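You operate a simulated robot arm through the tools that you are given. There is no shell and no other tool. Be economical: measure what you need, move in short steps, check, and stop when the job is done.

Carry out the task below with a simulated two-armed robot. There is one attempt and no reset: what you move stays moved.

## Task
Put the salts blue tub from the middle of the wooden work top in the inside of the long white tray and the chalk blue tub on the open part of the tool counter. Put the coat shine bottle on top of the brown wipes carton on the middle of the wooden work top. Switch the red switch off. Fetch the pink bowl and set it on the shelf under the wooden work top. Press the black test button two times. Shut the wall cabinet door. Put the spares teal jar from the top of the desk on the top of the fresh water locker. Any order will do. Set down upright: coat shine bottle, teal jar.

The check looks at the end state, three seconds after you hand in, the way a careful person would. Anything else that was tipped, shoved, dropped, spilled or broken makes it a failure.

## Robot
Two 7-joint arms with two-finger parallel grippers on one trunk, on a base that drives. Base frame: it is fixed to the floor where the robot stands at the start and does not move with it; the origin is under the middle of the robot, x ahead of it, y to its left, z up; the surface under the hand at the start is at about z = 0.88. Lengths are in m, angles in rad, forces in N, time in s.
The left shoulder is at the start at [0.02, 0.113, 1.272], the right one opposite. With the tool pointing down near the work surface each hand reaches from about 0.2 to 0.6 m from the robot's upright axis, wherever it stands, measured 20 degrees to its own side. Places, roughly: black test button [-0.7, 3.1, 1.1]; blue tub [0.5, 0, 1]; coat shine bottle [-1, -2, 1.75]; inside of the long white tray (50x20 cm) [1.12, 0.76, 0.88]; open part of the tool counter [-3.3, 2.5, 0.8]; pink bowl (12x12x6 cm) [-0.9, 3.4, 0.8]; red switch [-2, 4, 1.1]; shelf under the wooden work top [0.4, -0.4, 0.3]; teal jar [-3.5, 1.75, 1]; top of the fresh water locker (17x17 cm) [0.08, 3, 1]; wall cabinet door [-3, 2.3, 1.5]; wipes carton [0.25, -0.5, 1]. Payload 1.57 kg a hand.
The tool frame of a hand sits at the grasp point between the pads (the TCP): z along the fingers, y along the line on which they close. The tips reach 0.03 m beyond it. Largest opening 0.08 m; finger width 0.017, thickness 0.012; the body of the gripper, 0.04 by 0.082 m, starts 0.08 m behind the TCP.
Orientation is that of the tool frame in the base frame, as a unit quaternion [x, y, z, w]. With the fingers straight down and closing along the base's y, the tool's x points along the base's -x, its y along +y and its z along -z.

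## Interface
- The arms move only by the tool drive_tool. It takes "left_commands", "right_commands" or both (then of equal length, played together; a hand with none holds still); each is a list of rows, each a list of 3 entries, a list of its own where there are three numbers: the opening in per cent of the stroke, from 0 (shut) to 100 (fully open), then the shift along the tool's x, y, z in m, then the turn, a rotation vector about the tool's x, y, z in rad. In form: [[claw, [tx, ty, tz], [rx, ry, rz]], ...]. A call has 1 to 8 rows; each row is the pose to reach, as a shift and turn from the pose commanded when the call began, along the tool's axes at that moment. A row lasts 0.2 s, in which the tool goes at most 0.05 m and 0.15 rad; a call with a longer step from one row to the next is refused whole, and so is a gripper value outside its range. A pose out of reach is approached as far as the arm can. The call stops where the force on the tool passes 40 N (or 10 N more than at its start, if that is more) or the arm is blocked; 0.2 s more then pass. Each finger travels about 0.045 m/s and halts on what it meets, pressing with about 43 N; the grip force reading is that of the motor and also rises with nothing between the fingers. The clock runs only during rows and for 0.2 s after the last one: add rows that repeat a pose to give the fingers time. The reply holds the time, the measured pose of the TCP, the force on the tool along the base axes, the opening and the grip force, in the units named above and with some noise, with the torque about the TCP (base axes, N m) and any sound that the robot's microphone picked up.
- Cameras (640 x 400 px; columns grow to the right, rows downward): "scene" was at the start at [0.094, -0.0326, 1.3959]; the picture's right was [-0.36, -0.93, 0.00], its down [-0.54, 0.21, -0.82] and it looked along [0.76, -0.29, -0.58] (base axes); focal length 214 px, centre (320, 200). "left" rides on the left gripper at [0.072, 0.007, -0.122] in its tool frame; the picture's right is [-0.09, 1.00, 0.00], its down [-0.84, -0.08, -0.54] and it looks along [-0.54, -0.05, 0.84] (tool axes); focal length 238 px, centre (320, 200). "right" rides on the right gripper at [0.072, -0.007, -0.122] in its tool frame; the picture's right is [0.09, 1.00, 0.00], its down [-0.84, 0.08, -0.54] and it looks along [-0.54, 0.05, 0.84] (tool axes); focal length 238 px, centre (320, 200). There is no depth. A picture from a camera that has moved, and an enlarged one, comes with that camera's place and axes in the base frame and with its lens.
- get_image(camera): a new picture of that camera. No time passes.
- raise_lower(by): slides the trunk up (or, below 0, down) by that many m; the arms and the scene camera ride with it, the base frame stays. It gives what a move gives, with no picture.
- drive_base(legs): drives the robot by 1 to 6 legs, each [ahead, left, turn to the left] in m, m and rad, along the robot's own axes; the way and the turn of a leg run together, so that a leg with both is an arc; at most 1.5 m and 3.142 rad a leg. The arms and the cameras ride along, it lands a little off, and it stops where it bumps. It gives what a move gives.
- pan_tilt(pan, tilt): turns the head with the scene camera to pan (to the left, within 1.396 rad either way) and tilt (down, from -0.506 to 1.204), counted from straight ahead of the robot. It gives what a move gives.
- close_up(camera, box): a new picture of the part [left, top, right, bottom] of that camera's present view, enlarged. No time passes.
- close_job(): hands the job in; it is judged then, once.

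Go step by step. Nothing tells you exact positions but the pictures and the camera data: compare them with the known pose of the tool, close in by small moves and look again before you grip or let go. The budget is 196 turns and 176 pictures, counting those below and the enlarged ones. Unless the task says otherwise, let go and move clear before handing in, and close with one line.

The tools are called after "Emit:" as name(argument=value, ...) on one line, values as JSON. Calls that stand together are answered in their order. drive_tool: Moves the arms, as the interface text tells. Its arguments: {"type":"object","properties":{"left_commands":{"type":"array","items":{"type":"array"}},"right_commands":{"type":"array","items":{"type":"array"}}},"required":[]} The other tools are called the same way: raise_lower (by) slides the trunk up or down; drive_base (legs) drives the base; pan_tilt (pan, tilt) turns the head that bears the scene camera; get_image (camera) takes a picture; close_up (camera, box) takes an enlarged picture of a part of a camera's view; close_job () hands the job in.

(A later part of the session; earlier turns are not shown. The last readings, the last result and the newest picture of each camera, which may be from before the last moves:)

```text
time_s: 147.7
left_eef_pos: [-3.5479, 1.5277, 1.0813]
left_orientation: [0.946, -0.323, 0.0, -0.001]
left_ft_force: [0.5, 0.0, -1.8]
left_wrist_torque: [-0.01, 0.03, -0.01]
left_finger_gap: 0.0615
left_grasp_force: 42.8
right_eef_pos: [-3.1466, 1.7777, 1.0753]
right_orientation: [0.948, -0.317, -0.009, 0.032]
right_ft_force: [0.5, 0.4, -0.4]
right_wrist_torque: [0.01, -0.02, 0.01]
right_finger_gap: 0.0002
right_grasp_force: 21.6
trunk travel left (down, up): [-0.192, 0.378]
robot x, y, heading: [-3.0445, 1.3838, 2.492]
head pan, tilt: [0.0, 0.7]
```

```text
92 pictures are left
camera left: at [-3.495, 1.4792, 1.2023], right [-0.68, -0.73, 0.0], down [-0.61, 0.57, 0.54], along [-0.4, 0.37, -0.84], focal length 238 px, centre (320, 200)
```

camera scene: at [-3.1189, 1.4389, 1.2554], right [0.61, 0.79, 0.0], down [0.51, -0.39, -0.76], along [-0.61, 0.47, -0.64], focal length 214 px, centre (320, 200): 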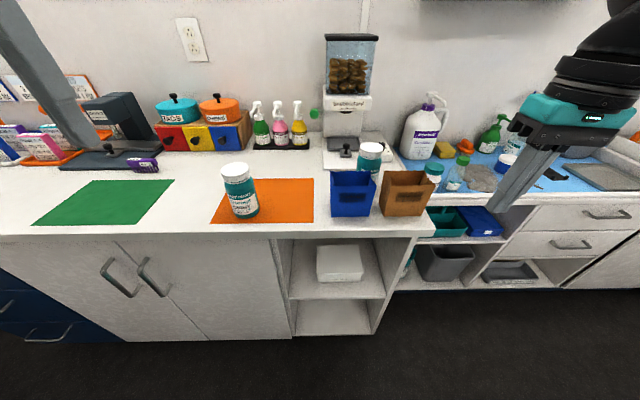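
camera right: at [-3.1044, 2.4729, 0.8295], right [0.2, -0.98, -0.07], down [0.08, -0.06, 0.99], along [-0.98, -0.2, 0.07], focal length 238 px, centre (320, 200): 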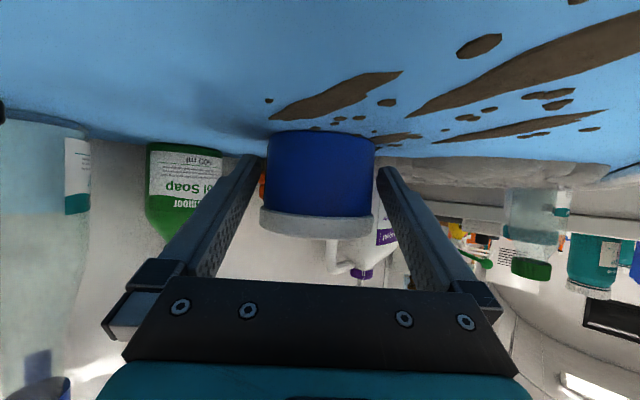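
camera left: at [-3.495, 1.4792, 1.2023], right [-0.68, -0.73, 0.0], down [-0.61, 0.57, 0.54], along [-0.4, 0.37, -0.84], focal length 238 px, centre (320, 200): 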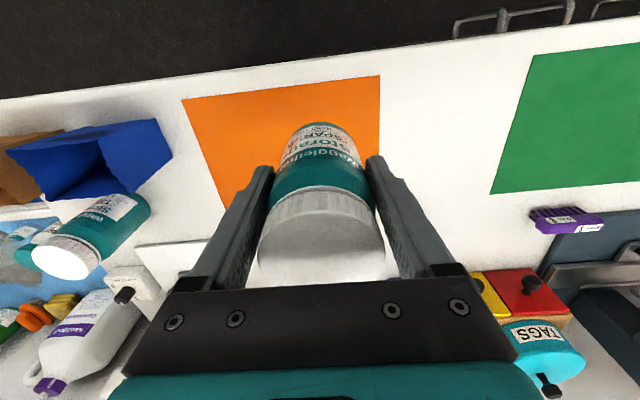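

The jar is secured. I'll tuck it close, turn to look down the trailer aisle, and find the switch, bowl and button.

Emit:
drive_tool(left_commands=[[20, [0.03, 0.0, -0.04], [0, 0, 0]], [20, [0.07, 0.01, -0.06], [0, 0, 0]], [20, [0.11, 0.02, -0.08], [0, 0, 0]], [20, [0.15, 0.03, -0.1], [0, 0, 0]], [20, [0.19, 0.04, -0.12], [0, 0, 0]], [20, [0.22, 0.05, -0.13], [0, 0, 0]]], right_commands=[[0, [0.02, 0, -0.03], [0, 0, 0]], [0, [0.04, 0, -0.06], [0, 0, 0]], [0, [0.05, 0, -0.09], [0, 0, 0]], [0, [0.05, 0, -0.12], [0, 0, 0]], [0, [0.05, 0, -0.13], [0, 0, 0]], [0, [0.05, 0, -0.13], [0, 0, 0]]])

Emit:
drive_base(legs=[[0, 0, -1.57]])

Emit:
pan_tilt(pan=0, tilt=0.45)

Emit:
get_image(camera="scene")

```text
time_s: 149.1
left_eef_pos: [-3.402, 1.3554, 1.2107]
left_orientation: [0.946, -0.323, 0.0, -0.002]
left_ft_force: [0.0, -0.6, -1.1]
left_wrist_torque: [0.01, -0.04, 0.03]
left_finger_gap: 0.0614
left_grasp_force: 43.0
right_eef_pos: [-3.1008, 1.7523, 1.2056]
right_orientation: [0.948, -0.317, -0.008, 0.032]
right_ft_force: [1.0, 0.3, -0.3]
right_wrist_torque: [0.0, 0.02, -0.01]
right_finger_gap: 0.0
right_grasp_force: 21.2
trunk travel left (down, up): [-0.192, 0.378]
robot x, y, heading: [-3.0463, 1.3827, 2.491]
head pan, tilt: [0.0, 0.7]
```

```text
time_s: 153.3
left_eef_pos: [-3.0699, 1.7398, 1.2103]
left_orientation: [-0.437, 0.9, -0.001, 0.001]
left_ft_force: [-0.2, 0.4, -1.6]
left_wrist_torque: [-0.01, 0.01, 0.01]
left_finger_gap: 0.0614
left_grasp_force: 42.7
right_eef_pos: [-2.6747, 1.4359, 1.2048]
right_orientation: [-0.443, 0.896, 0.029, -0.016]
right_ft_force: [-1.3, -0.2, 0.1]
right_wrist_torque: [0.01, -0.01, -0.02]
right_finger_gap: 0.0002
right_grasp_force: 20.6
trunk travel left (down, up): [-0.192, 0.378]
robot x, y, heading: [-3.0449, 1.3799, 0.912]
head pan, tilt: [0.0, 0.7]
```

```text
time_s: 154.1
left_eef_pos: [-3.069, 1.7402, 1.2108]
left_orientation: [-0.437, 0.899, -0.001, 0.001]
left_ft_force: [-0.2, -1.0, -2.6]
left_wrist_torque: [-0.01, -0.02, -0.02]
left_finger_gap: 0.0611
left_grasp_force: 43.3
right_eef_pos: [-2.6736, 1.4356, 1.2041]
right_orientation: [-0.443, 0.896, 0.029, -0.017]
right_ft_force: [0.7, -0.1, -0.5]
right_wrist_torque: [-0.02, -0.01, 0.02]
right_finger_gap: 0.0
right_grasp_force: 21.1
trunk travel left (down, up): [-0.192, 0.378]
robot x, y, heading: [-3.0452, 1.3825, 0.914]
head pan, tilt: [0.0, 0.45]
```

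```text
91 pictures are left
camera scene: at [-2.981, 1.4617, 1.2775], right [0.79, -0.61, 0.0], down [-0.27, -0.34, -0.9], along [0.55, 0.71, -0.44], focal length 214 px, centre (320, 200)
```

scene: 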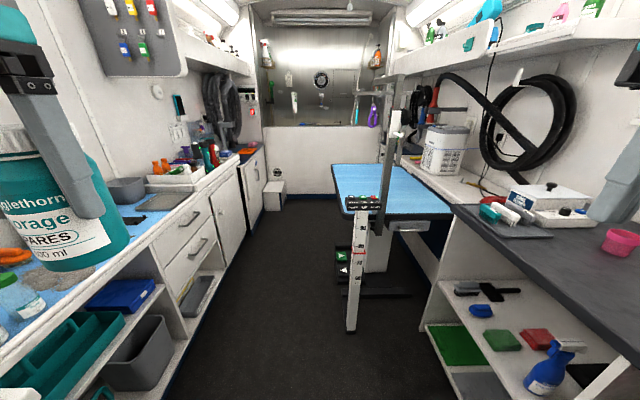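

I have a clear view down the aisle. I'll zoom in on the far end for the switch, bowl and button.

Emit:
close_up(camera="scene", box=[200, 40, 360, 160])

Emit:
close_up(camera="scene", box=[330, 40, 490, 160])

```text
3.33 times, centred on (280, 100) of scene
camera zoom: at [-2.981, 1.4617, 1.2775], right [0.79, -0.61, 0.0], down [-0.27, -0.34, -0.9], along [0.55, 0.71, -0.44], focal length 715 px, centre (453, 533)
```

zoom: 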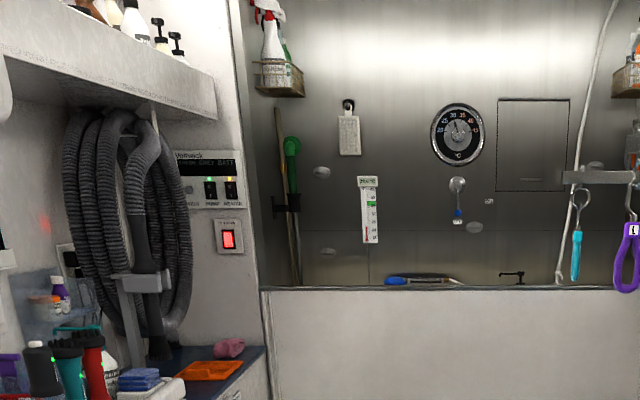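

```text
3.33 times, centred on (410, 100) of scene
camera zoom: at [-2.981, 1.4617, 1.2775], right [0.79, -0.61, 0.0], down [-0.27, -0.34, -0.9], along [0.55, 0.71, -0.44], focal length 715 px, centre (20, 533)
```

zoom: 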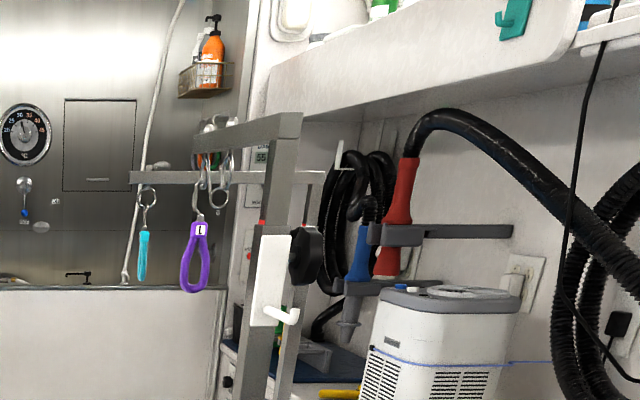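

The red rocker switch is on the far-left partition, below the battery display. I'll advance along the aisle, hugging the left to clear the grooming-table post.

Emit:
drive_base(legs=[[0.4, 0.02, 0.008], [0, 0.2, 0], [0.8, 0, 0]])

Emit:
get_image(camera="scene")

```text
time_s: 161.7
left_eef_pos: [-2.4882, 2.825, 1.2107]
left_orientation: [-0.429, 0.903, -0.001, 0.001]
left_ft_force: [0.3, 0.1, -1.9]
left_wrist_torque: [-0.03, 0.01, 0.02]
left_finger_gap: 0.061
left_grasp_force: 42.8
right_eef_pos: [-2.0976, 2.5131, 1.2061]
right_orientation: [-0.435, 0.9, 0.028, -0.016]
right_ft_force: [0.2, -0.2, 0.3]
right_wrist_torque: [-0.01, 0.01, 0.0]
right_finger_gap: 0.0001
right_grasp_force: 21.5
trunk travel left (down, up): [-0.192, 0.378]
robot x, y, heading: [-2.4705, 2.4677, 0.893]
head pan, tilt: [0.0, 0.45]
```

```text
88 pictures are left
camera scene: at [-2.4047, 2.5449, 1.2775], right [0.78, -0.63, 0.0], down [-0.27, -0.34, -0.9], along [0.56, 0.7, -0.44], focal length 214 px, centre (320, 200)
```

scene: 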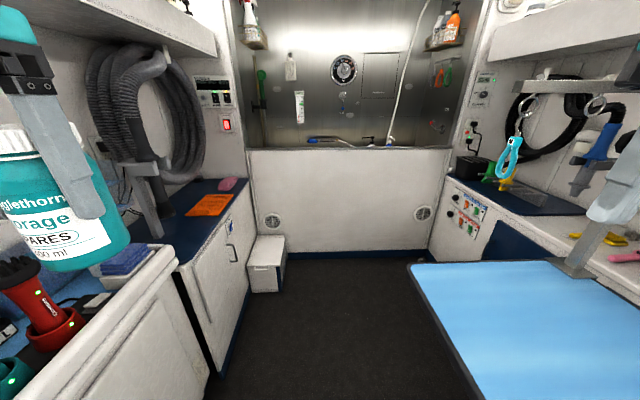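

The panel on the right likely holds the test button. I'll zoom in on both sides.

Emit:
close_up(camera="scene", box=[430, 60, 530, 180])

Emit:
close_up(camera="scene", box=[180, 60, 260, 150])

```text
3.33 times, centred on (480, 120) of scene
camera zoom: at [-2.4047, 2.5449, 1.2775], right [0.78, -0.63, 0.0], down [-0.27, -0.34, -0.9], along [0.56, 0.7, -0.44], focal length 715 px, centre (-213, 467)
```

zoom: 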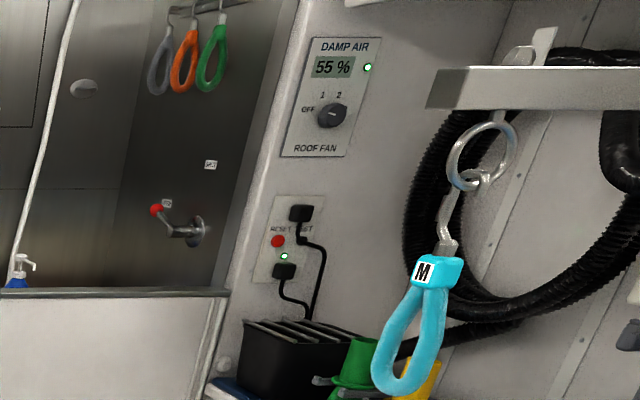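

```text
4.44 times, centred on (220, 105) of scene
camera zoom: at [-2.4047, 2.5449, 1.2775], right [0.78, -0.63, 0.0], down [-0.27, -0.34, -0.9], along [0.56, 0.7, -0.44], focal length 953 px, centre (764, 622)
```

zoom: 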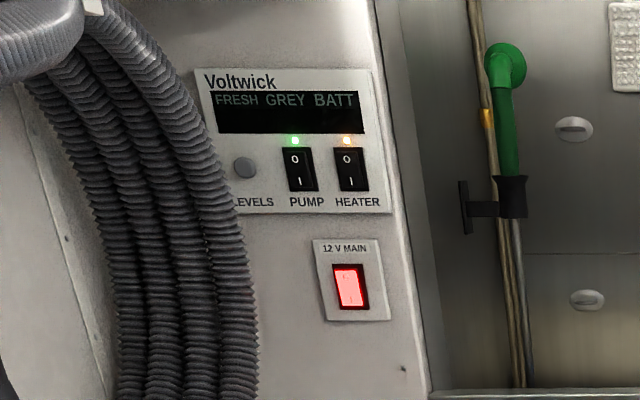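

The switch (12 V MAIN) is at about (-1.98, 3.985, 1.12), and the GFCI test button is on the right side wall. I'll advance to the switch, staying clear of the bar on the right.

Emit:
drive_base(legs=[[0.9, 0.05, 0.0], [0, 0, 0.7]])

Emit:
pan_tilt(pan=-0.1, tilt=0.25)

Emit:
get_image(camera="scene")

```text
time_s: 168.3
left_eef_pos: [-2.2077, 3.443, 1.21]
left_orientation: [0.717, -0.697, 0.001, 0.0]
left_ft_force: [1.0, -0.4, -1.9]
left_wrist_torque: [-0.04, -0.02, 0.04]
left_finger_gap: 0.0609
left_grasp_force: 43.5
right_eef_pos: [-1.7081, 3.4653, 1.2046]
right_orientation: [0.724, -0.689, -0.021, 0.025]
right_ft_force: [-0.1, -0.4, 0.3]
right_wrist_torque: [0.0, -0.01, 0.01]
right_finger_gap: 0.0
right_grasp_force: 21.4
trunk travel left (down, up): [-0.192, 0.378]
robot x, y, heading: [-1.9616, 3.1858, 1.611]
head pan, tilt: [0.0, 0.45]
```

```text
time_s: 169.0
left_eef_pos: [-2.2063, 3.4429, 1.2108]
left_orientation: [0.718, -0.696, 0.0, 0.0]
left_ft_force: [-0.7, 0.4, -0.8]
left_wrist_torque: [-0.03, -0.01, 0.02]
left_finger_gap: 0.0605
left_grasp_force: 42.9
right_eef_pos: [-1.7074, 3.4643, 1.2049]
right_orientation: [0.723, -0.69, -0.022, 0.025]
right_ft_force: [-0.1, -1.1, 0.5]
right_wrist_torque: [-0.01, 0.01, -0.01]
right_finger_gap: 0.0
right_grasp_force: 21.1
trunk travel left (down, up): [-0.192, 0.378]
robot x, y, heading: [-1.9563, 3.1874, 1.608]
head pan, tilt: [-0.099, 0.25]
```

```text
85 pictures are left
camera scene: at [-1.9517, 3.2871, 1.2962], right [1.0, -0.06, 0.0], down [-0.01, -0.25, -0.97], along [0.06, 0.97, -0.25], focal length 214 px, centre (320, 200)
```

scene: 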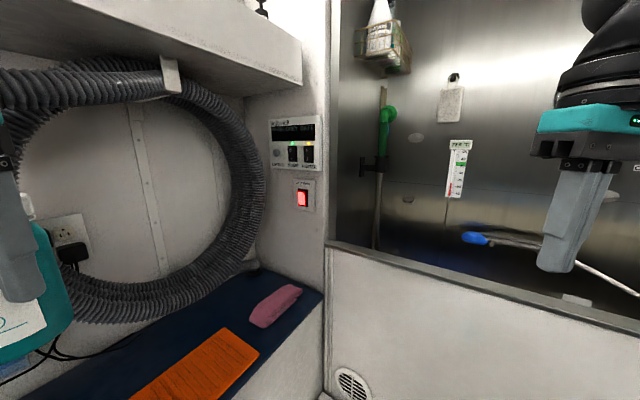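

The switch is at about (-1.970, 4.015, 1.117). I'll move the base 0.12 m closer and swing the closed right hand to point forward, so I can press with the fingertips.

Emit:
drive_base(legs=[[0.12, 0, 0]])

Emit:
drive_tool(right_commands=[[0, [-0.03, 0.02, 0], [0.0292, -0.1406, 0.0293]], [0, [-0.06, 0.04, 0], [0.0585, -0.2812, 0.0585]], [0, [-0.09, 0.06, 0], [0.0877, -0.4218, 0.0878]], [0, [-0.12, 0.08, 0], [0.1169, -0.5624, 0.117]], [0, [-0.15, 0.1, 0], [0.1462, -0.703, 0.1463]], [0, [-0.18, 0.12, 0], [0.1754, -0.8436, 0.1755]], [0, [-0.21, 0.14, 0], [0.2047, -0.9842, 0.2048]], [0, [-0.23, 0.15, 0], [0.2339, -1.1248, 0.234]]])

Emit:
get_image(camera="scene")

```text
time_s: 170.2
left_eef_pos: [-2.2116, 3.5626, 1.2111]
left_orientation: [0.717, -0.697, 0.001, 0.0]
left_ft_force: [-0.5, -1.3, -1.9]
left_wrist_torque: [-0.02, -0.01, 0.01]
left_finger_gap: 0.0607
left_grasp_force: 42.7
right_eef_pos: [-1.7125, 3.5837, 1.2049]
right_orientation: [0.722, -0.691, -0.022, 0.026]
right_ft_force: [-0.3, 1.7, 0.5]
right_wrist_torque: [-0.04, -0.01, 0.01]
right_finger_gap: 0.0002
right_grasp_force: 21.0
trunk travel left (down, up): [-0.192, 0.378]
robot x, y, heading: [-1.9609, 3.3024, 1.61]
head pan, tilt: [-0.099, 0.25]
```

```text
time_s: 172.0
left_eef_pos: [-2.2105, 3.5614, 1.2089]
left_orientation: [0.718, -0.696, 0.0, -0.001]
left_ft_force: [-0.4, -0.2, -1.1]
left_wrist_torque: [0.02, 0.03, -0.03]
left_finger_gap: 0.0604
left_grasp_force: 43.0
right_eef_pos: [-1.8664, 3.8047, 1.2131]
right_orientation: [-0.515, 0.673, 0.322, 0.422]
right_ft_force: [-0.6, 0.0, 0.3]
right_wrist_torque: [-0.03, 0.02, -0.01]
right_finger_gap: 0.0
right_grasp_force: 21.4
right hand out of reach, approached as far as the arm can: row 8
trunk travel left (down, up): [-0.192, 0.378]
robot x, y, heading: [-1.9641, 3.3017, 1.609]
head pan, tilt: [-0.099, 0.25]
```

```text
84 pictures are left
camera scene: at [-1.9556, 3.4048, 1.2962], right [1.0, -0.06, 0.0], down [-0.02, -0.25, -0.97], along [0.06, 0.97, -0.25], focal length 214 px, centre (320, 200)
```

scene: 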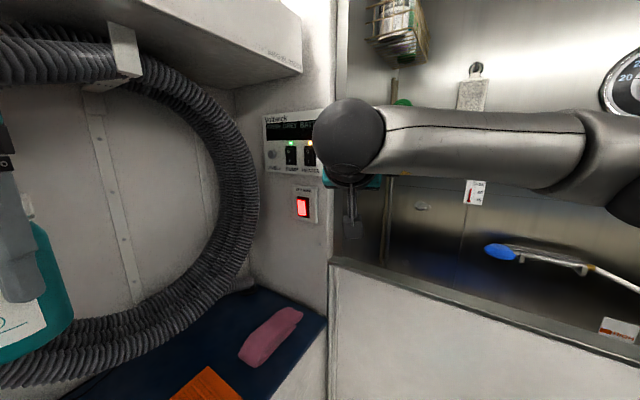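

I'll check the right wrist view and zoom in on the switch.

Emit:
get_image(camera="right")

Emit:
close_up(camera="scene", box=[250, 100, 350, 230])

```text
83 pictures are left
camera right: at [-1.9, 3.6662, 1.2009], right [-0.97, 0.22, -0.08], down [-0.11, -0.1, 0.99], along [0.21, 0.97, 0.12], focal length 238 px, centre (320, 200)
```

right: 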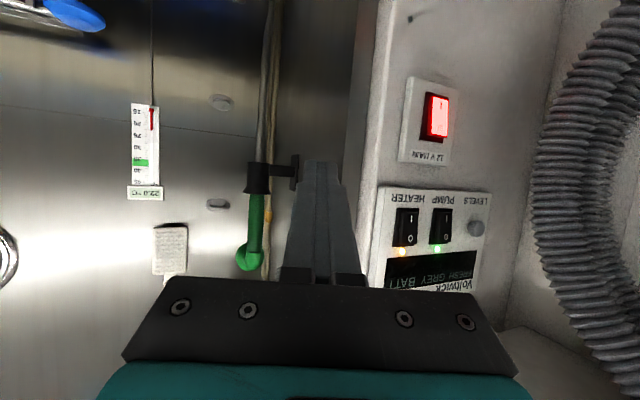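

```text
3.08 times, centred on (300, 165) of scene
camera zoom: at [-1.9556, 3.4048, 1.2962], right [1.0, -0.06, 0.0], down [-0.02, -0.25, -0.97], along [0.06, 0.97, -0.25], focal length 660 px, centre (382, 308)
```

zoom: 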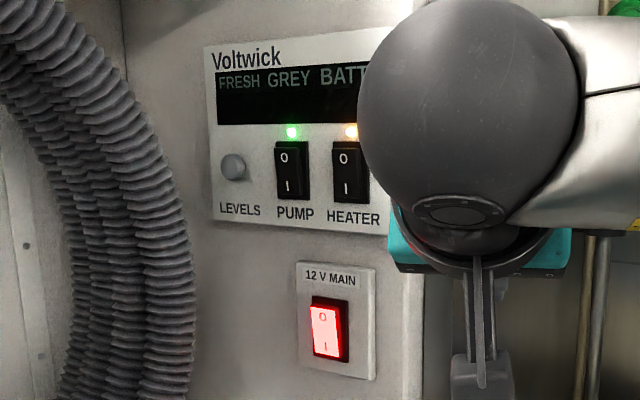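

The rocker is lit on, with "O" at the top, so I must press the top half. I'll nudge the base closer for reach.

Emit:
drive_base(legs=[[0.05, 0.06, 0]])

Emit:
close_up(camera="right", box=[360, 60, 500, 190])

```text
time_s: 173.1
left_eef_pos: [-2.2741, 3.6097, 1.21]
left_orientation: [0.718, -0.696, 0.001, -0.001]
left_ft_force: [-0.7, 0.4, -0.9]
left_wrist_torque: [-0.04, 0.0, 0.01]
left_finger_gap: 0.0605
left_grasp_force: 42.8
right_eef_pos: [-1.9301, 3.8506, 1.2107]
right_orientation: [-0.516, 0.672, 0.321, 0.422]
right_ft_force: [-0.1, 0.1, 0.4]
right_wrist_torque: [0.0, 0.0, -0.05]
right_finger_gap: 0.0003
right_grasp_force: 21.2
trunk travel left (down, up): [-0.192, 0.378]
robot x, y, heading: [-2.0278, 3.3531, 1.606]
head pan, tilt: [-0.099, 0.25]
```

```text
3.08 times, centred on (430, 125) of right
camera zoom: at [-1.9631, 3.7135, 1.2003], right [-0.97, 0.22, -0.09], down [-0.11, -0.1, 0.99], along [0.21, 0.97, 0.12], focal length 733 px, centre (-18, 431)
```

zoom: 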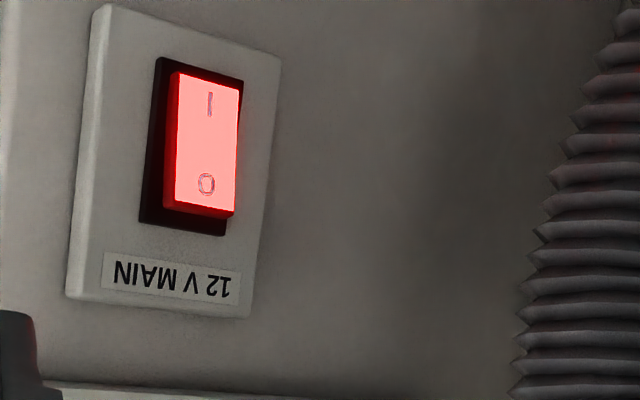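

The "O" is at about (-1.977, 4.016, 1.133). I'll line up the closed fingertips about 3 cm in front of it.

Emit:
drive_tool(right_commands=[[0, [0.002, 0.04, 0.015], [0, 0, 0]], [0, [0.004, 0.075, 0.045], [0, 0, 0]], [0, [0.006, 0.0885, 0.08], [0, 0, 0]], [0, [0.006, 0.0885, 0.1], [0, 0, 0]]])

Emit:
get_image(camera="right")

Emit:
close_up(camera="scene", box=[230, 100, 390, 260])

```text
time_s: 174.1
left_eef_pos: [-2.2725, 3.6124, 1.209]
left_orientation: [0.717, -0.697, 0.001, 0.001]
left_ft_force: [0.0, 0.5, -1.1]
left_wrist_torque: [-0.07, 0.05, 0.0]
left_finger_gap: 0.0606
left_grasp_force: 42.9
right_eef_pos: [-1.9126, 3.9214, 1.1575]
right_orientation: [-0.516, 0.673, 0.321, 0.422]
right_ft_force: [0.3, 0.1, -0.4]
right_wrist_torque: [-0.02, 0.01, 0.08]
right_finger_gap: 0.0003
right_grasp_force: 21.2
right hand out of reach, approached as far as the arm can: row 1, 2, 3, 4
trunk travel left (down, up): [-0.192, 0.378]
robot x, y, heading: [-2.0248, 3.3528, 1.602]
head pan, tilt: [-0.099, 0.25]
```

```text
80 pictures are left
camera right: at [-1.9448, 3.7839, 1.1464], right [-0.97, 0.22, -0.08], down [-0.11, -0.1, 0.99], along [0.21, 0.97, 0.12], focal length 238 px, centre (320, 200)
```

right: 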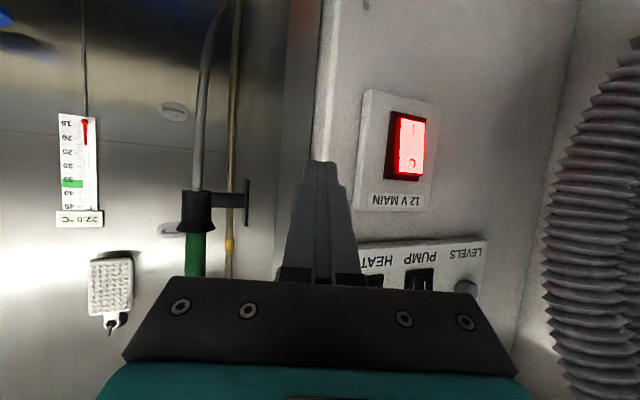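

```text
2.50 times, centred on (310, 180) of scene
camera zoom: at [-2.0173, 3.4548, 1.2958], right [1.0, -0.06, 0.0], down [-0.02, -0.25, -0.97], along [0.06, 0.97, -0.25], focal length 536 px, centre (345, 250)
```

zoom: 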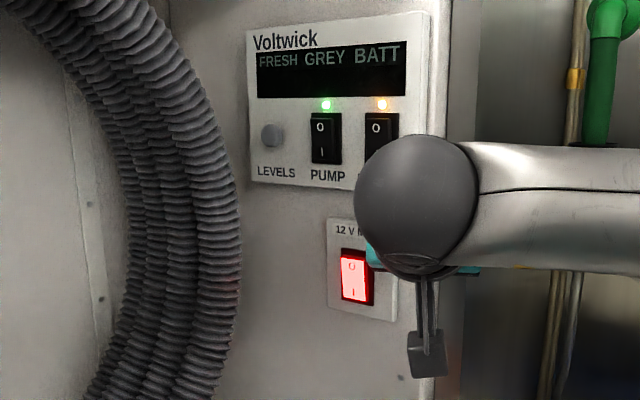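

The right arm is at its cross-body limit, so I'll rotate the base 0.16 rad left to swing the fingertips in front of the switch.

Emit:
drive_base(legs=[[0, 0, 0.17]])

Emit:
get_image(camera="right")

```text
time_s: 175.2
left_eef_pos: [-2.3147, 3.5611, 1.2109]
left_orientation: [0.776, -0.63, 0.001, -0.001]
left_ft_force: [-0.2, 0.0, -1.3]
left_wrist_torque: [-0.01, 0.02, 0.04]
left_finger_gap: 0.0604
left_grasp_force: 43.0
right_eef_pos: [-2.0167, 3.9294, 1.1601]
right_orientation: [-0.573, 0.624, 0.358, 0.392]
right_ft_force: [-0.5, -0.2, 0.3]
right_wrist_torque: [-0.03, -0.02, -0.01]
right_finger_gap: 0.0002
right_grasp_force: 21.2
trunk travel left (down, up): [-0.192, 0.378]
robot x, y, heading: [-2.0251, 3.3532, 1.785]
head pan, tilt: [-0.099, 0.25]
```

```text
78 pictures are left
camera right: at [-2.0238, 3.7883, 1.1478], right [-1.0, 0.04, -0.09], down [-0.09, -0.12, 0.99], along [0.03, 0.99, 0.12], focal length 238 px, centre (320, 200)
```

right: 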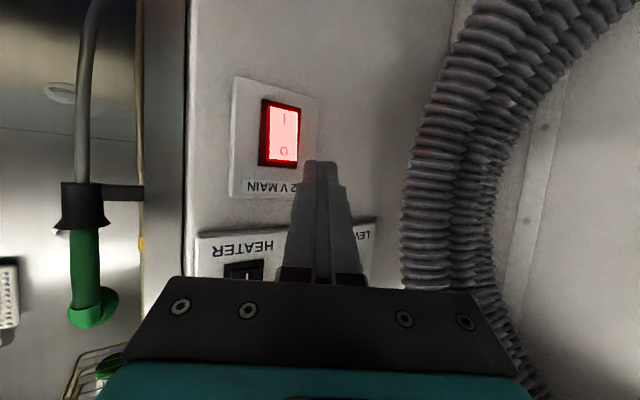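

Now I can reach. I'll align the tip in front of the "O".

Emit:
drive_tool(right_commands=[[0, [-0.015, -0.033, 0.0], [0, 0, 0]], [0, [-0.015, -0.033, 0.03], [0, 0, 0]], [0, [-0.015, -0.033, 0.045], [0, 0, 0]]])

Emit:
get_image(camera="right")

```text
time_s: 176.0
left_eef_pos: [-2.3152, 3.562, 1.2108]
left_orientation: [0.777, -0.63, 0.0, 0.0]
left_ft_force: [-0.5, 0.1, -1.1]
left_wrist_torque: [0.01, -0.04, 0.03]
left_finger_gap: 0.0603
left_grasp_force: 43.3
right_eef_pos: [-1.9798, 3.9735, 1.1537]
right_orientation: [-0.574, 0.623, 0.359, 0.392]
right_ft_force: [0.4, -0.1, 0.2]
right_wrist_torque: [0.0, 0.02, 0.01]
right_finger_gap: 0.0001
right_grasp_force: 21.6
trunk travel left (down, up): [-0.192, 0.378]
robot x, y, heading: [-2.0258, 3.3459, 1.78]
head pan, tilt: [-0.099, 0.25]
```

```text
77 pictures are left
camera right: at [-1.9879, 3.8319, 1.1424], right [-1.0, 0.04, -0.08], down [-0.09, -0.12, 0.99], along [0.03, 0.99, 0.12], focal length 238 px, centre (320, 200)
```

right: 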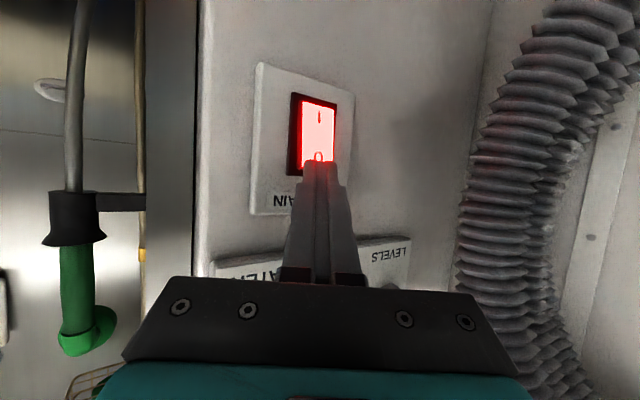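

The tip lines up with the "O". I'll push forward gently.

Emit:
drive_tool(right_commands=[[0, [0, 0, 0.008], [0, 0, 0]], [0, [0, 0, 0.016], [0, 0, 0]], [0, [0, 0, 0.024], [0, 0, 0]], [0, [0, 0, 0.03], [0, 0, 0]]])

Emit:
get_image(camera="right")

```text
time_s: 177.0
left_eef_pos: [-2.3151, 3.5548, 1.2116]
left_orientation: [0.776, -0.63, 0.0, -0.002]
left_ft_force: [0.0, -0.2, -0.7]
left_wrist_torque: [0.0, 0.02, 0.01]
left_finger_gap: 0.0604
left_grasp_force: 42.7
right_eef_pos: [-1.9787, 3.9896, 1.1459]
right_orientation: [-0.573, 0.624, 0.36, 0.391]
right_ft_force: [3.0, -26.6, 5.5]
right_wrist_torque: [-0.01, -0.14, -0.43]
right_finger_gap: 0.0
right_grasp_force: 21.2
trunk travel left (down, up): [-0.192, 0.378]
robot x, y, heading: [-2.0292, 3.3447, 1.783]
head pan, tilt: [-0.099, 0.25]
stopped in row 4 (right hand): the force on the tool passed its limit at 44 N (the readings are from after the stop); the commanded pose is now the measured one
```

```text
76 pictures are left
camera right: at [-1.986, 3.8484, 1.1338], right [-1.0, 0.04, -0.08], down [-0.09, -0.12, 0.99], along [0.03, 0.99, 0.12], focal length 238 px, centre (320, 200)
```

right: 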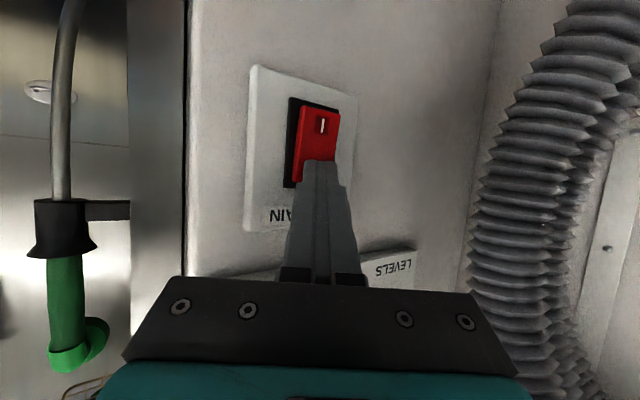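

The light is out, so the switch is off. I'll withdraw and bring the hand back to pointing down.

Emit:
drive_tool(right_commands=[[0, [0, 0, -0.03], [0, 0, 0]], [0, [0, 0, -0.075], [0, 0, 0]], [0, [-0.01, 0, -0.11], [0, 0.14, 0]], [0, [-0.02, -0.02, -0.14], [0, 0.28, 0]], [0, [-0.03, -0.04, -0.17], [0, 0.42, 0]], [0, [-0.04, -0.06, -0.2], [0, 0.56, 0]], [0, [-0.05, -0.08, -0.22], [0, 0.7, 0]], [0, [-0.06, -0.1, -0.24], [0, 0.84, 0]]])

Emit:
close_up(camera="scene", box=[250, 80, 450, 230])

```text
time_s: 178.8
left_eef_pos: [-2.3157, 3.561, 1.2101]
left_orientation: [0.776, -0.631, 0.001, 0.0]
left_ft_force: [-0.2, 0.3, -1.2]
left_wrist_torque: [-0.01, 0.04, 0.01]
left_finger_gap: 0.0603
left_grasp_force: 43.0
right_eef_pos: [-1.8963, 3.7989, 1.2997]
right_orientation: [-0.672, 0.728, 0.092, 0.101]
right_ft_force: [0.0, 0.4, 0.3]
right_wrist_torque: [-0.02, 0.01, -0.01]
right_finger_gap: 0.0
right_grasp_force: 21.2
trunk travel left (down, up): [-0.192, 0.378]
robot x, y, heading: [-2.0229, 3.3463, 1.779]
head pan, tilt: [-0.099, 0.25]
```

```text
2.67 times, centred on (350, 155) of scene
camera zoom: at [-2.0364, 3.4506, 1.2962], right [0.99, 0.11, 0.0], down [0.03, -0.25, -0.97], along [-0.11, 0.96, -0.25], focal length 572 px, centre (240, 320)
```

zoom: 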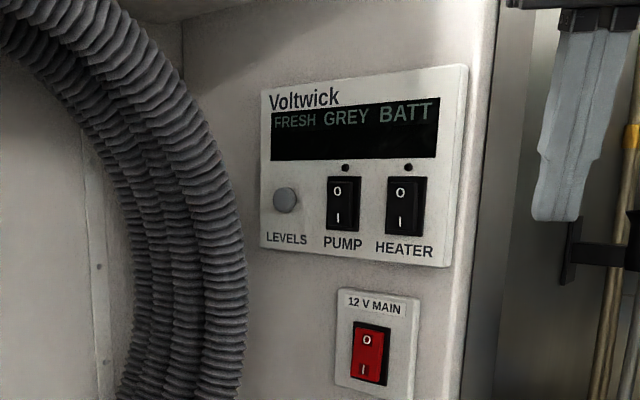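

The switch is confirmed off. I'll back away, turn right and look into the bath area for the pink bowl and the test button.

Emit:
drive_base(legs=[[-0.2, 0, 0], [0, 0, -0.86]])

Emit:
pan_tilt(pan=-0.5, tilt=0.45)

Emit:
get_image(camera="scene")

```text
time_s: 182.6
left_eef_pos: [-2.0151, 3.5118, 1.2117]
left_orientation: [-0.446, 0.895, -0.001, 0.001]
left_ft_force: [-0.6, -0.8, -1.3]
left_wrist_torque: [0.01, 0.04, -0.01]
left_finger_gap: 0.0601
left_grasp_force: 42.8
right_eef_pos: [-1.5605, 3.3529, 1.3009]
right_orientation: [-0.309, 0.941, 0.042, 0.131]
right_ft_force: [0.2, -0.1, -0.4]
right_wrist_torque: [0.0, 0.01, 0.0]
right_finger_gap: 0.0
right_grasp_force: 21.3
trunk travel left (down, up): [-0.192, 0.378]
robot x, y, heading: [-1.9819, 3.1554, 0.932]
head pan, tilt: [-0.099, 0.25]
```

```text
time_s: 183.4
left_eef_pos: [-2.0152, 3.5116, 1.2105]
left_orientation: [-0.446, 0.895, 0.0, 0.001]
left_ft_force: [1.1, -0.1, -1.0]
left_wrist_torque: [-0.01, 0.01, -0.03]
left_finger_gap: 0.06
left_grasp_force: 42.7
right_eef_pos: [-1.5602, 3.3522, 1.3006]
right_orientation: [-0.309, 0.941, 0.043, 0.131]
right_ft_force: [0.3, -1.0, -0.4]
right_wrist_torque: [0.0, -0.02, -0.01]
right_finger_gap: 0.0002
right_grasp_force: 21.5
trunk travel left (down, up): [-0.192, 0.378]
robot x, y, heading: [-1.9821, 3.1576, 0.929]
head pan, tilt: [-0.499, 0.45]
```

```text
74 pictures are left
camera scene: at [-1.8924, 3.1994, 1.2776], right [0.42, -0.91, 0.0], down [-0.39, -0.18, -0.9], along [0.82, 0.38, -0.43], focal length 214 px, centre (320, 200)
```

scene: 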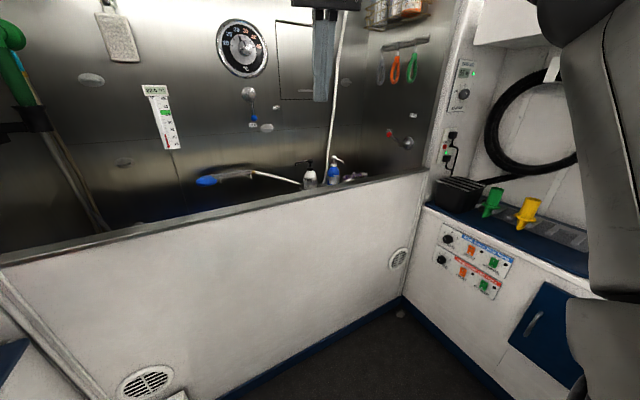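

The bowl must be behind the basin's front wall. I'll raise the trunk to look over it.

Emit:
raise_lower(by=0.3)

Emit:
drive_base(legs=[[0.0, -0.15, 0]])

Emit:
pan_tilt(pan=-0.4, tilt=0.65)

Emit:
get_image(camera="scene")

```text
time_s: 186.4
left_eef_pos: [-2.0158, 3.5121, 1.511]
left_orientation: [-0.446, 0.895, -0.001, 0.0]
left_ft_force: [-0.5, -0.3, -1.2]
left_wrist_torque: [-0.05, 0.03, -0.01]
left_finger_gap: 0.0601
left_grasp_force: 43.2
right_eef_pos: [-1.5591, 3.3526, 1.5998]
right_orientation: [-0.308, 0.941, 0.042, 0.131]
right_ft_force: [0.4, 0.2, -0.3]
right_wrist_torque: [-0.03, 0.01, 0.0]
right_finger_gap: 0.0
right_grasp_force: 21.7
trunk travel left (down, up): [-0.492, 0.078]
robot x, y, heading: [-1.9862, 3.1546, 0.933]
head pan, tilt: [-0.499, 0.45]
```

```text
time_s: 187.8
left_eef_pos: [-1.896, 3.4239, 1.5106]
left_orientation: [-0.443, 0.896, -0.001, 0.0]
left_ft_force: [-0.6, 0.3, -1.7]
left_wrist_torque: [0.02, 0.02, -0.01]
left_finger_gap: 0.0597
left_grasp_force: 42.9
right_eef_pos: [-1.4416, 3.2633, 1.5996]
right_orientation: [-0.306, 0.942, 0.042, 0.132]
right_ft_force: [0.0, 0.5, 0.2]
right_wrist_torque: [-0.02, 0.01, -0.03]
right_finger_gap: 0.0
right_grasp_force: 21.8
trunk travel left (down, up): [-0.492, 0.078]
robot x, y, heading: [-1.8695, 3.0652, 0.926]
head pan, tilt: [-0.499, 0.45]
```

```text
time_s: 188.5
left_eef_pos: [-1.8957, 3.4238, 1.5103]
left_orientation: [-0.443, 0.896, -0.001, 0.0]
left_ft_force: [0.6, -0.1, -0.8]
left_wrist_torque: [0.02, 0.05, -0.05]
left_finger_gap: 0.06
left_grasp_force: 43.2
right_eef_pos: [-1.4418, 3.2631, 1.5998]
right_orientation: [-0.306, 0.942, 0.043, 0.132]
right_ft_force: [-0.4, -0.4, 1.4]
right_wrist_torque: [-0.01, 0.03, 0.04]
right_finger_gap: 0.0001
right_grasp_force: 21.6
trunk travel left (down, up): [-0.492, 0.078]
robot x, y, heading: [-1.8678, 3.0637, 0.927]
head pan, tilt: [-0.4, 0.649]
```

```text
73 pictures are left
camera scene: at [-1.7837, 3.1167, 1.5598], right [0.5, -0.87, 0.0], down [-0.52, -0.3, -0.8], along [0.69, 0.4, -0.6], focal length 214 px, centre (320, 200)
```

scene: 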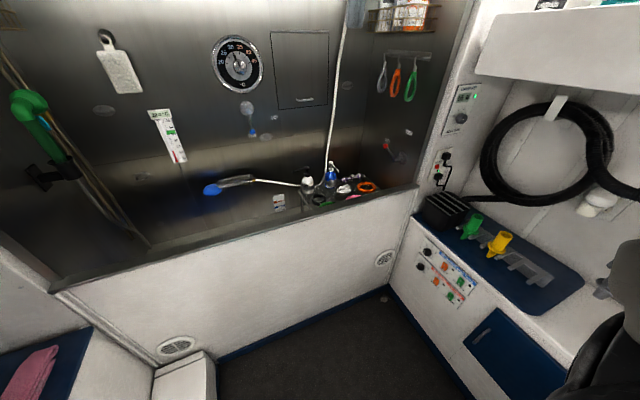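

Emit:
close_up(camera="scene", box=[270, 130, 430, 230])

Emit:
close_up(camera="scene", box=[410, 130, 530, 230])

```text
4.00 times, centred on (350, 180) of scene
camera zoom: at [-1.7837, 3.1167, 1.5598], right [0.5, -0.87, 0.0], down [-0.52, -0.3, -0.8], along [0.69, 0.4, -0.6], focal length 858 px, centre (200, 280)
```

zoom: 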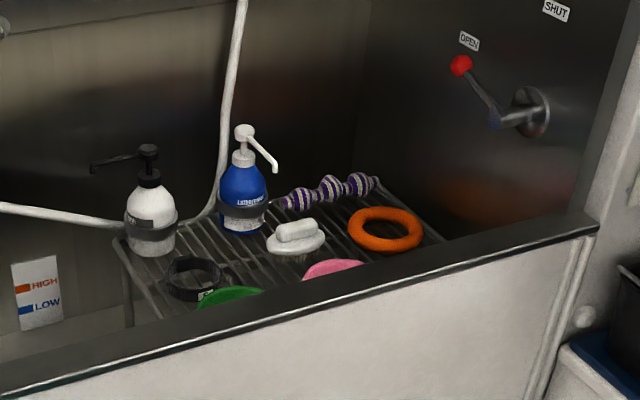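

```text
4.00 times, centred on (470, 180) of scene
camera zoom: at [-1.7837, 3.1167, 1.5598], right [0.5, -0.87, 0.0], down [-0.52, -0.3, -0.8], along [0.69, 0.4, -0.6], focal length 858 px, centre (-280, 280)
```

zoom: 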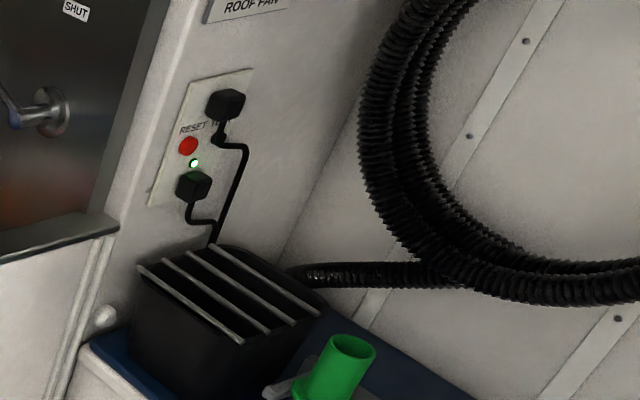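

The pink bowl is on a rack inside the basin, and the black TEST button is right of RESET on the right partition. The jar grip creeps slowly, so first I'll park the jar safely on the empty grooming table: turn around and look at it.

Emit:
drive_base(legs=[[0, 0.12, 0], [0, 0, 1.57], [0, 0, 1.57], [0.25, 0, 0]])

Emit:
raise_lower(by=-0.25)

Emit:
pan_tilt(pan=0.5, tilt=0.6)

Emit:
get_image(camera="scene")

Emit:
get_image(camera="left")

```text
time_s: 198.8
left_eef_pos: [-2.0942, 2.5805, 1.5104]
left_orientation: [0.899, 0.438, -0.001, -0.001]
left_ft_force: [-0.3, 0.7, -0.6]
left_wrist_torque: [0.03, -0.04, 0.03]
left_finger_gap: 0.0593
left_grasp_force: 43.0
right_eef_pos: [-2.5458, 2.7467, 1.5996]
right_orientation: [0.944, 0.301, -0.132, 0.042]
right_ft_force: [-0.6, 0.5, 0.5]
right_wrist_torque: [0.02, -0.03, 0.0]
right_finger_gap: 0.0001
right_grasp_force: 21.5
trunk travel left (down, up): [-0.492, 0.078]
robot x, y, heading: [-2.1154, 2.9393, -2.228]
head pan, tilt: [-0.4, 0.649]
```

```text
time_s: 201.4
left_eef_pos: [-2.0933, 2.5806, 1.2606]
left_orientation: [0.899, 0.438, -0.001, -0.001]
left_ft_force: [-0.6, -0.4, -1.5]
left_wrist_torque: [0.05, 0.01, -0.01]
left_finger_gap: 0.0592
left_grasp_force: 42.8
right_eef_pos: [-2.5449, 2.7477, 1.3502]
right_orientation: [0.944, 0.3, -0.132, 0.041]
right_ft_force: [-0.4, 0.6, -0.4]
right_wrist_torque: [0.01, 0.02, -0.01]
right_finger_gap: 0.0002
right_grasp_force: 21.6
trunk travel left (down, up): [-0.242, 0.328]
robot x, y, heading: [-2.117, 2.936, -2.228]
head pan, tilt: [-0.4, 0.649]
```

```text
time_s: 202.6
left_eef_pos: [-2.0934, 2.5804, 1.2599]
left_orientation: [0.899, 0.438, 0.0, 0.0]
left_ft_force: [0.5, -1.2, -1.7]
left_wrist_torque: [-0.03, -0.01, 0.0]
left_finger_gap: 0.0591
left_grasp_force: 42.5
right_eef_pos: [-2.5444, 2.7475, 1.3499]
right_orientation: [0.944, 0.301, -0.131, 0.042]
right_ft_force: [-0.3, -0.4, -0.5]
right_wrist_torque: [0.02, 0.01, 0.02]
right_finger_gap: 0.0001
right_grasp_force: 21.6
trunk travel left (down, up): [-0.242, 0.328]
robot x, y, heading: [-2.1221, 2.9385, -2.232]
head pan, tilt: [0.499, 0.6]
```

```text
70 pictures are left
camera scene: at [-2.1365, 2.8422, 1.314], right [-0.99, 0.16, 0.0], down [0.09, 0.56, -0.83], along [-0.13, -0.81, -0.56], focal length 214 px, centre (320, 200)
```

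scene: 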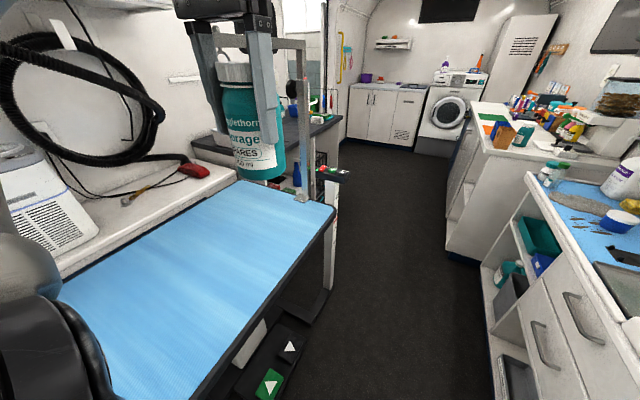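

```text
69 pictures are left
camera left: at [-2.0433, 2.6331, 1.3824], right [0.73, -0.69, 0.0], down [-0.58, -0.61, 0.54], along [-0.37, -0.39, -0.84], focal length 238 px, centre (320, 200)
```

left: 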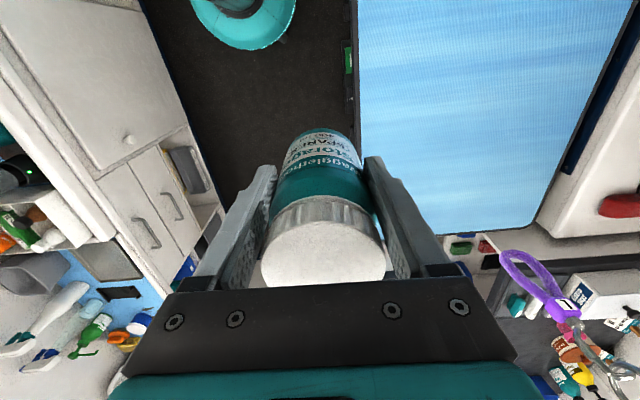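

The grooming table is clear beside me. I'll move the jar over it and lower most of the way.

Emit:
drive_tool(left_commands=[[20, [-0.006, 0.024, 0.039], [0, 0, 0]], [20, [-0.012, 0.048, 0.078], [0, 0, 0]], [20, [-0.018, 0.072, 0.117], [0, 0, 0]], [20, [-0.025, 0.096, 0.156], [0, 0, 0]], [20, [-0.031, 0.12, 0.195], [0, 0, 0]], [20, [-0.037, 0.144, 0.234], [0, 0, 0]], [20, [-0.043, 0.167, 0.272], [0, 0, 0]], [20, [-0.05, 0.187, 0.31], [0, 0, 0]]])

Emit:
get_image(camera="scene")

```text
time_s: 204.4
left_eef_pos: [-1.9798, 2.4271, 0.9486]
left_orientation: [0.899, 0.438, -0.002, 0.0]
left_ft_force: [1.0, 0.6, -1.2]
left_wrist_torque: [0.03, 0.02, 0.03]
left_finger_gap: 0.0584
left_grasp_force: 43.0
right_eef_pos: [-2.5456, 2.7469, 1.3505]
right_orientation: [0.944, 0.3, -0.132, 0.041]
right_ft_force: [-0.2, -0.9, 0.1]
right_wrist_torque: [0.0, -0.03, 0.04]
right_finger_gap: 0.0
right_grasp_force: 21.4
trunk travel left (down, up): [-0.242, 0.328]
robot x, y, heading: [-2.1208, 2.9363, -2.227]
head pan, tilt: [0.499, 0.6]
```

```text
68 pictures are left
camera scene: at [-2.1363, 2.8417, 1.3139], right [-0.99, 0.16, 0.0], down [0.09, 0.56, -0.82], along [-0.13, -0.81, -0.57], focal length 214 px, centre (320, 200)
```

scene: 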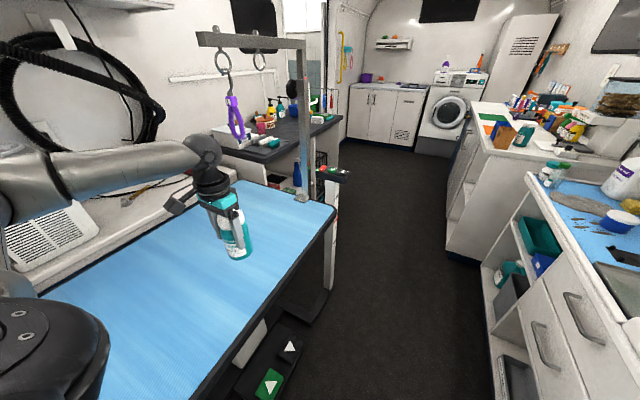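

It's over the table. I'll lower slowly to contact.

Emit:
drive_tool(left_commands=[[20, [0, 0, 0.015], [0, 0, 0]], [20, [0, 0, 0.03], [0, 0, 0]], [20, [0, 0, 0.042], [0, 0, 0]], [20, [0, 0, 0.05], [0, 0, 0]], [20, [0, 0, 0.057], [0, 0, 0]], [20, [0, 0, 0.064], [0, 0, 0]], [20, [0, 0, 0.071], [0, 0, 0]], [20, [0, 0, 0.078], [0, 0, 0]]])

Emit:
get_image(camera="left")

```text
time_s: 206.2
left_eef_pos: [-1.9772, 2.4266, 0.8732]
left_orientation: [0.899, 0.438, -0.001, -0.001]
left_ft_force: [0.9, -0.1, -0.8]
left_wrist_torque: [0.03, -0.01, 0.04]
left_finger_gap: 0.0584
left_grasp_force: 43.3
right_eef_pos: [-2.5449, 2.7476, 1.3498]
right_orientation: [0.944, 0.3, -0.131, 0.04]
right_ft_force: [0.0, -0.4, 1.0]
right_wrist_torque: [0.02, 0.01, 0.0]
right_finger_gap: 0.0001
right_grasp_force: 21.8
trunk travel left (down, up): [-0.242, 0.328]
robot x, y, heading: [-2.1171, 2.9405, -2.231]
head pan, tilt: [0.499, 0.6]
```

```text
67 pictures are left
camera left: at [-1.928, 2.4793, 0.9943], right [0.73, -0.69, 0.0], down [-0.58, -0.61, 0.54], along [-0.37, -0.39, -0.84], focal length 238 px, centre (320, 200)
```

left: 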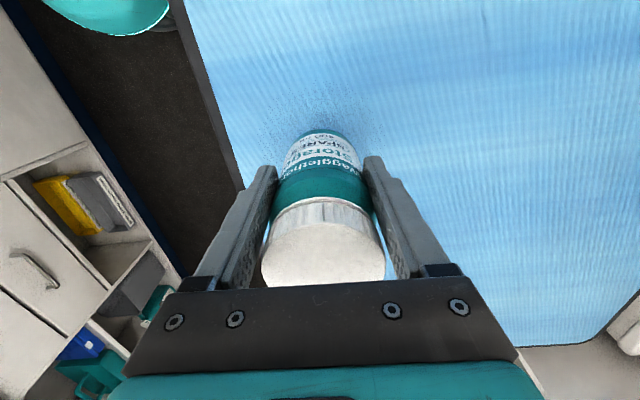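

Close to the surface but no contact yet; continuing.

Emit:
drive_tool(left_commands=[[20, [0, 0, 0.006], [0, 0, 0]], [20, [0, 0, 0.012], [0, 0, 0]], [20, [0, 0, 0.018], [0, 0, 0]], [20, [0, 0, 0.024], [0, 0, 0]], [20, [0, 0, 0.03], [0, 0, 0]], [20, [0, 0, 0.036], [0, 0, 0]]])

```text
time_s: 207.6
left_eef_pos: [-1.9756, 2.4261, 0.8398]
left_orientation: [0.899, 0.439, -0.002, 0.002]
left_ft_force: [3.6, 7.5, 24.4]
left_wrist_torque: [0.36, -0.13, 0.01]
left_finger_gap: 0.0585
left_grasp_force: 43.0
right_eef_pos: [-2.5449, 2.749, 1.3505]
right_orientation: [0.944, 0.301, -0.133, 0.042]
right_ft_force: [0.8, -0.6, -0.3]
right_wrist_torque: [0.0, -0.03, -0.01]
right_finger_gap: 0.0001
right_grasp_force: 21.6
trunk travel left (down, up): [-0.242, 0.328]
robot x, y, heading: [-2.117, 2.9388, -2.232]
head pan, tilt: [0.499, 0.6]
```

Contact. I'll release and rise straight up.

Emit:
drive_tool(left_commands=[[20, [0, 0, -0.004], [0, 0, 0]], [60, [0, 0, -0.004], [0, 0, 0]], [100, [0, 0, -0.004], [0, 0, 0]], [100, [0, 0, -0.004], [0, 0, 0]], [100, [0, 0, -0.004], [0, 0, 0]], [100, [0, 0, -0.05], [0, 0, 0]], [100, [0, 0, -0.1], [0, 0, 0]], [100, [0, 0, -0.148], [0, 0, 0]]])

Emit:
get_image(camera="left")

```text
time_s: 209.4
left_eef_pos: [-1.9747, 2.4258, 0.9836]
left_orientation: [0.899, 0.438, -0.001, 0.0]
left_ft_force: [1.0, -0.3, -0.4]
left_wrist_torque: [0.0, 0.0, 0.0]
left_finger_gap: 0.0799
left_grasp_force: 0.0
right_eef_pos: [-2.5439, 2.7482, 1.35]
right_orientation: [0.944, 0.3, -0.132, 0.041]
right_ft_force: [-0.6, 0.8, -0.3]
right_wrist_torque: [-0.01, 0.02, -0.02]
right_finger_gap: 0.0
right_grasp_force: 21.1
trunk travel left (down, up): [-0.242, 0.328]
robot x, y, heading: [-2.1165, 2.9406, -2.23]
head pan, tilt: [0.499, 0.6]
```

```text
66 pictures are left
camera left: at [-1.9248, 2.479, 1.1058], right [0.73, -0.69, 0.0], down [-0.58, -0.61, 0.54], along [-0.37, -0.39, -0.84], focal length 238 px, centre (320, 200)
```

left: 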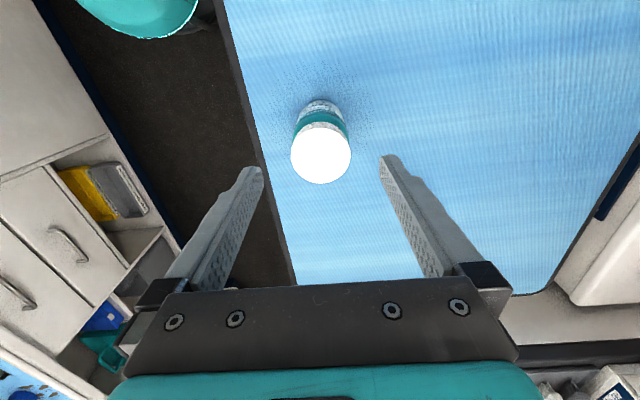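

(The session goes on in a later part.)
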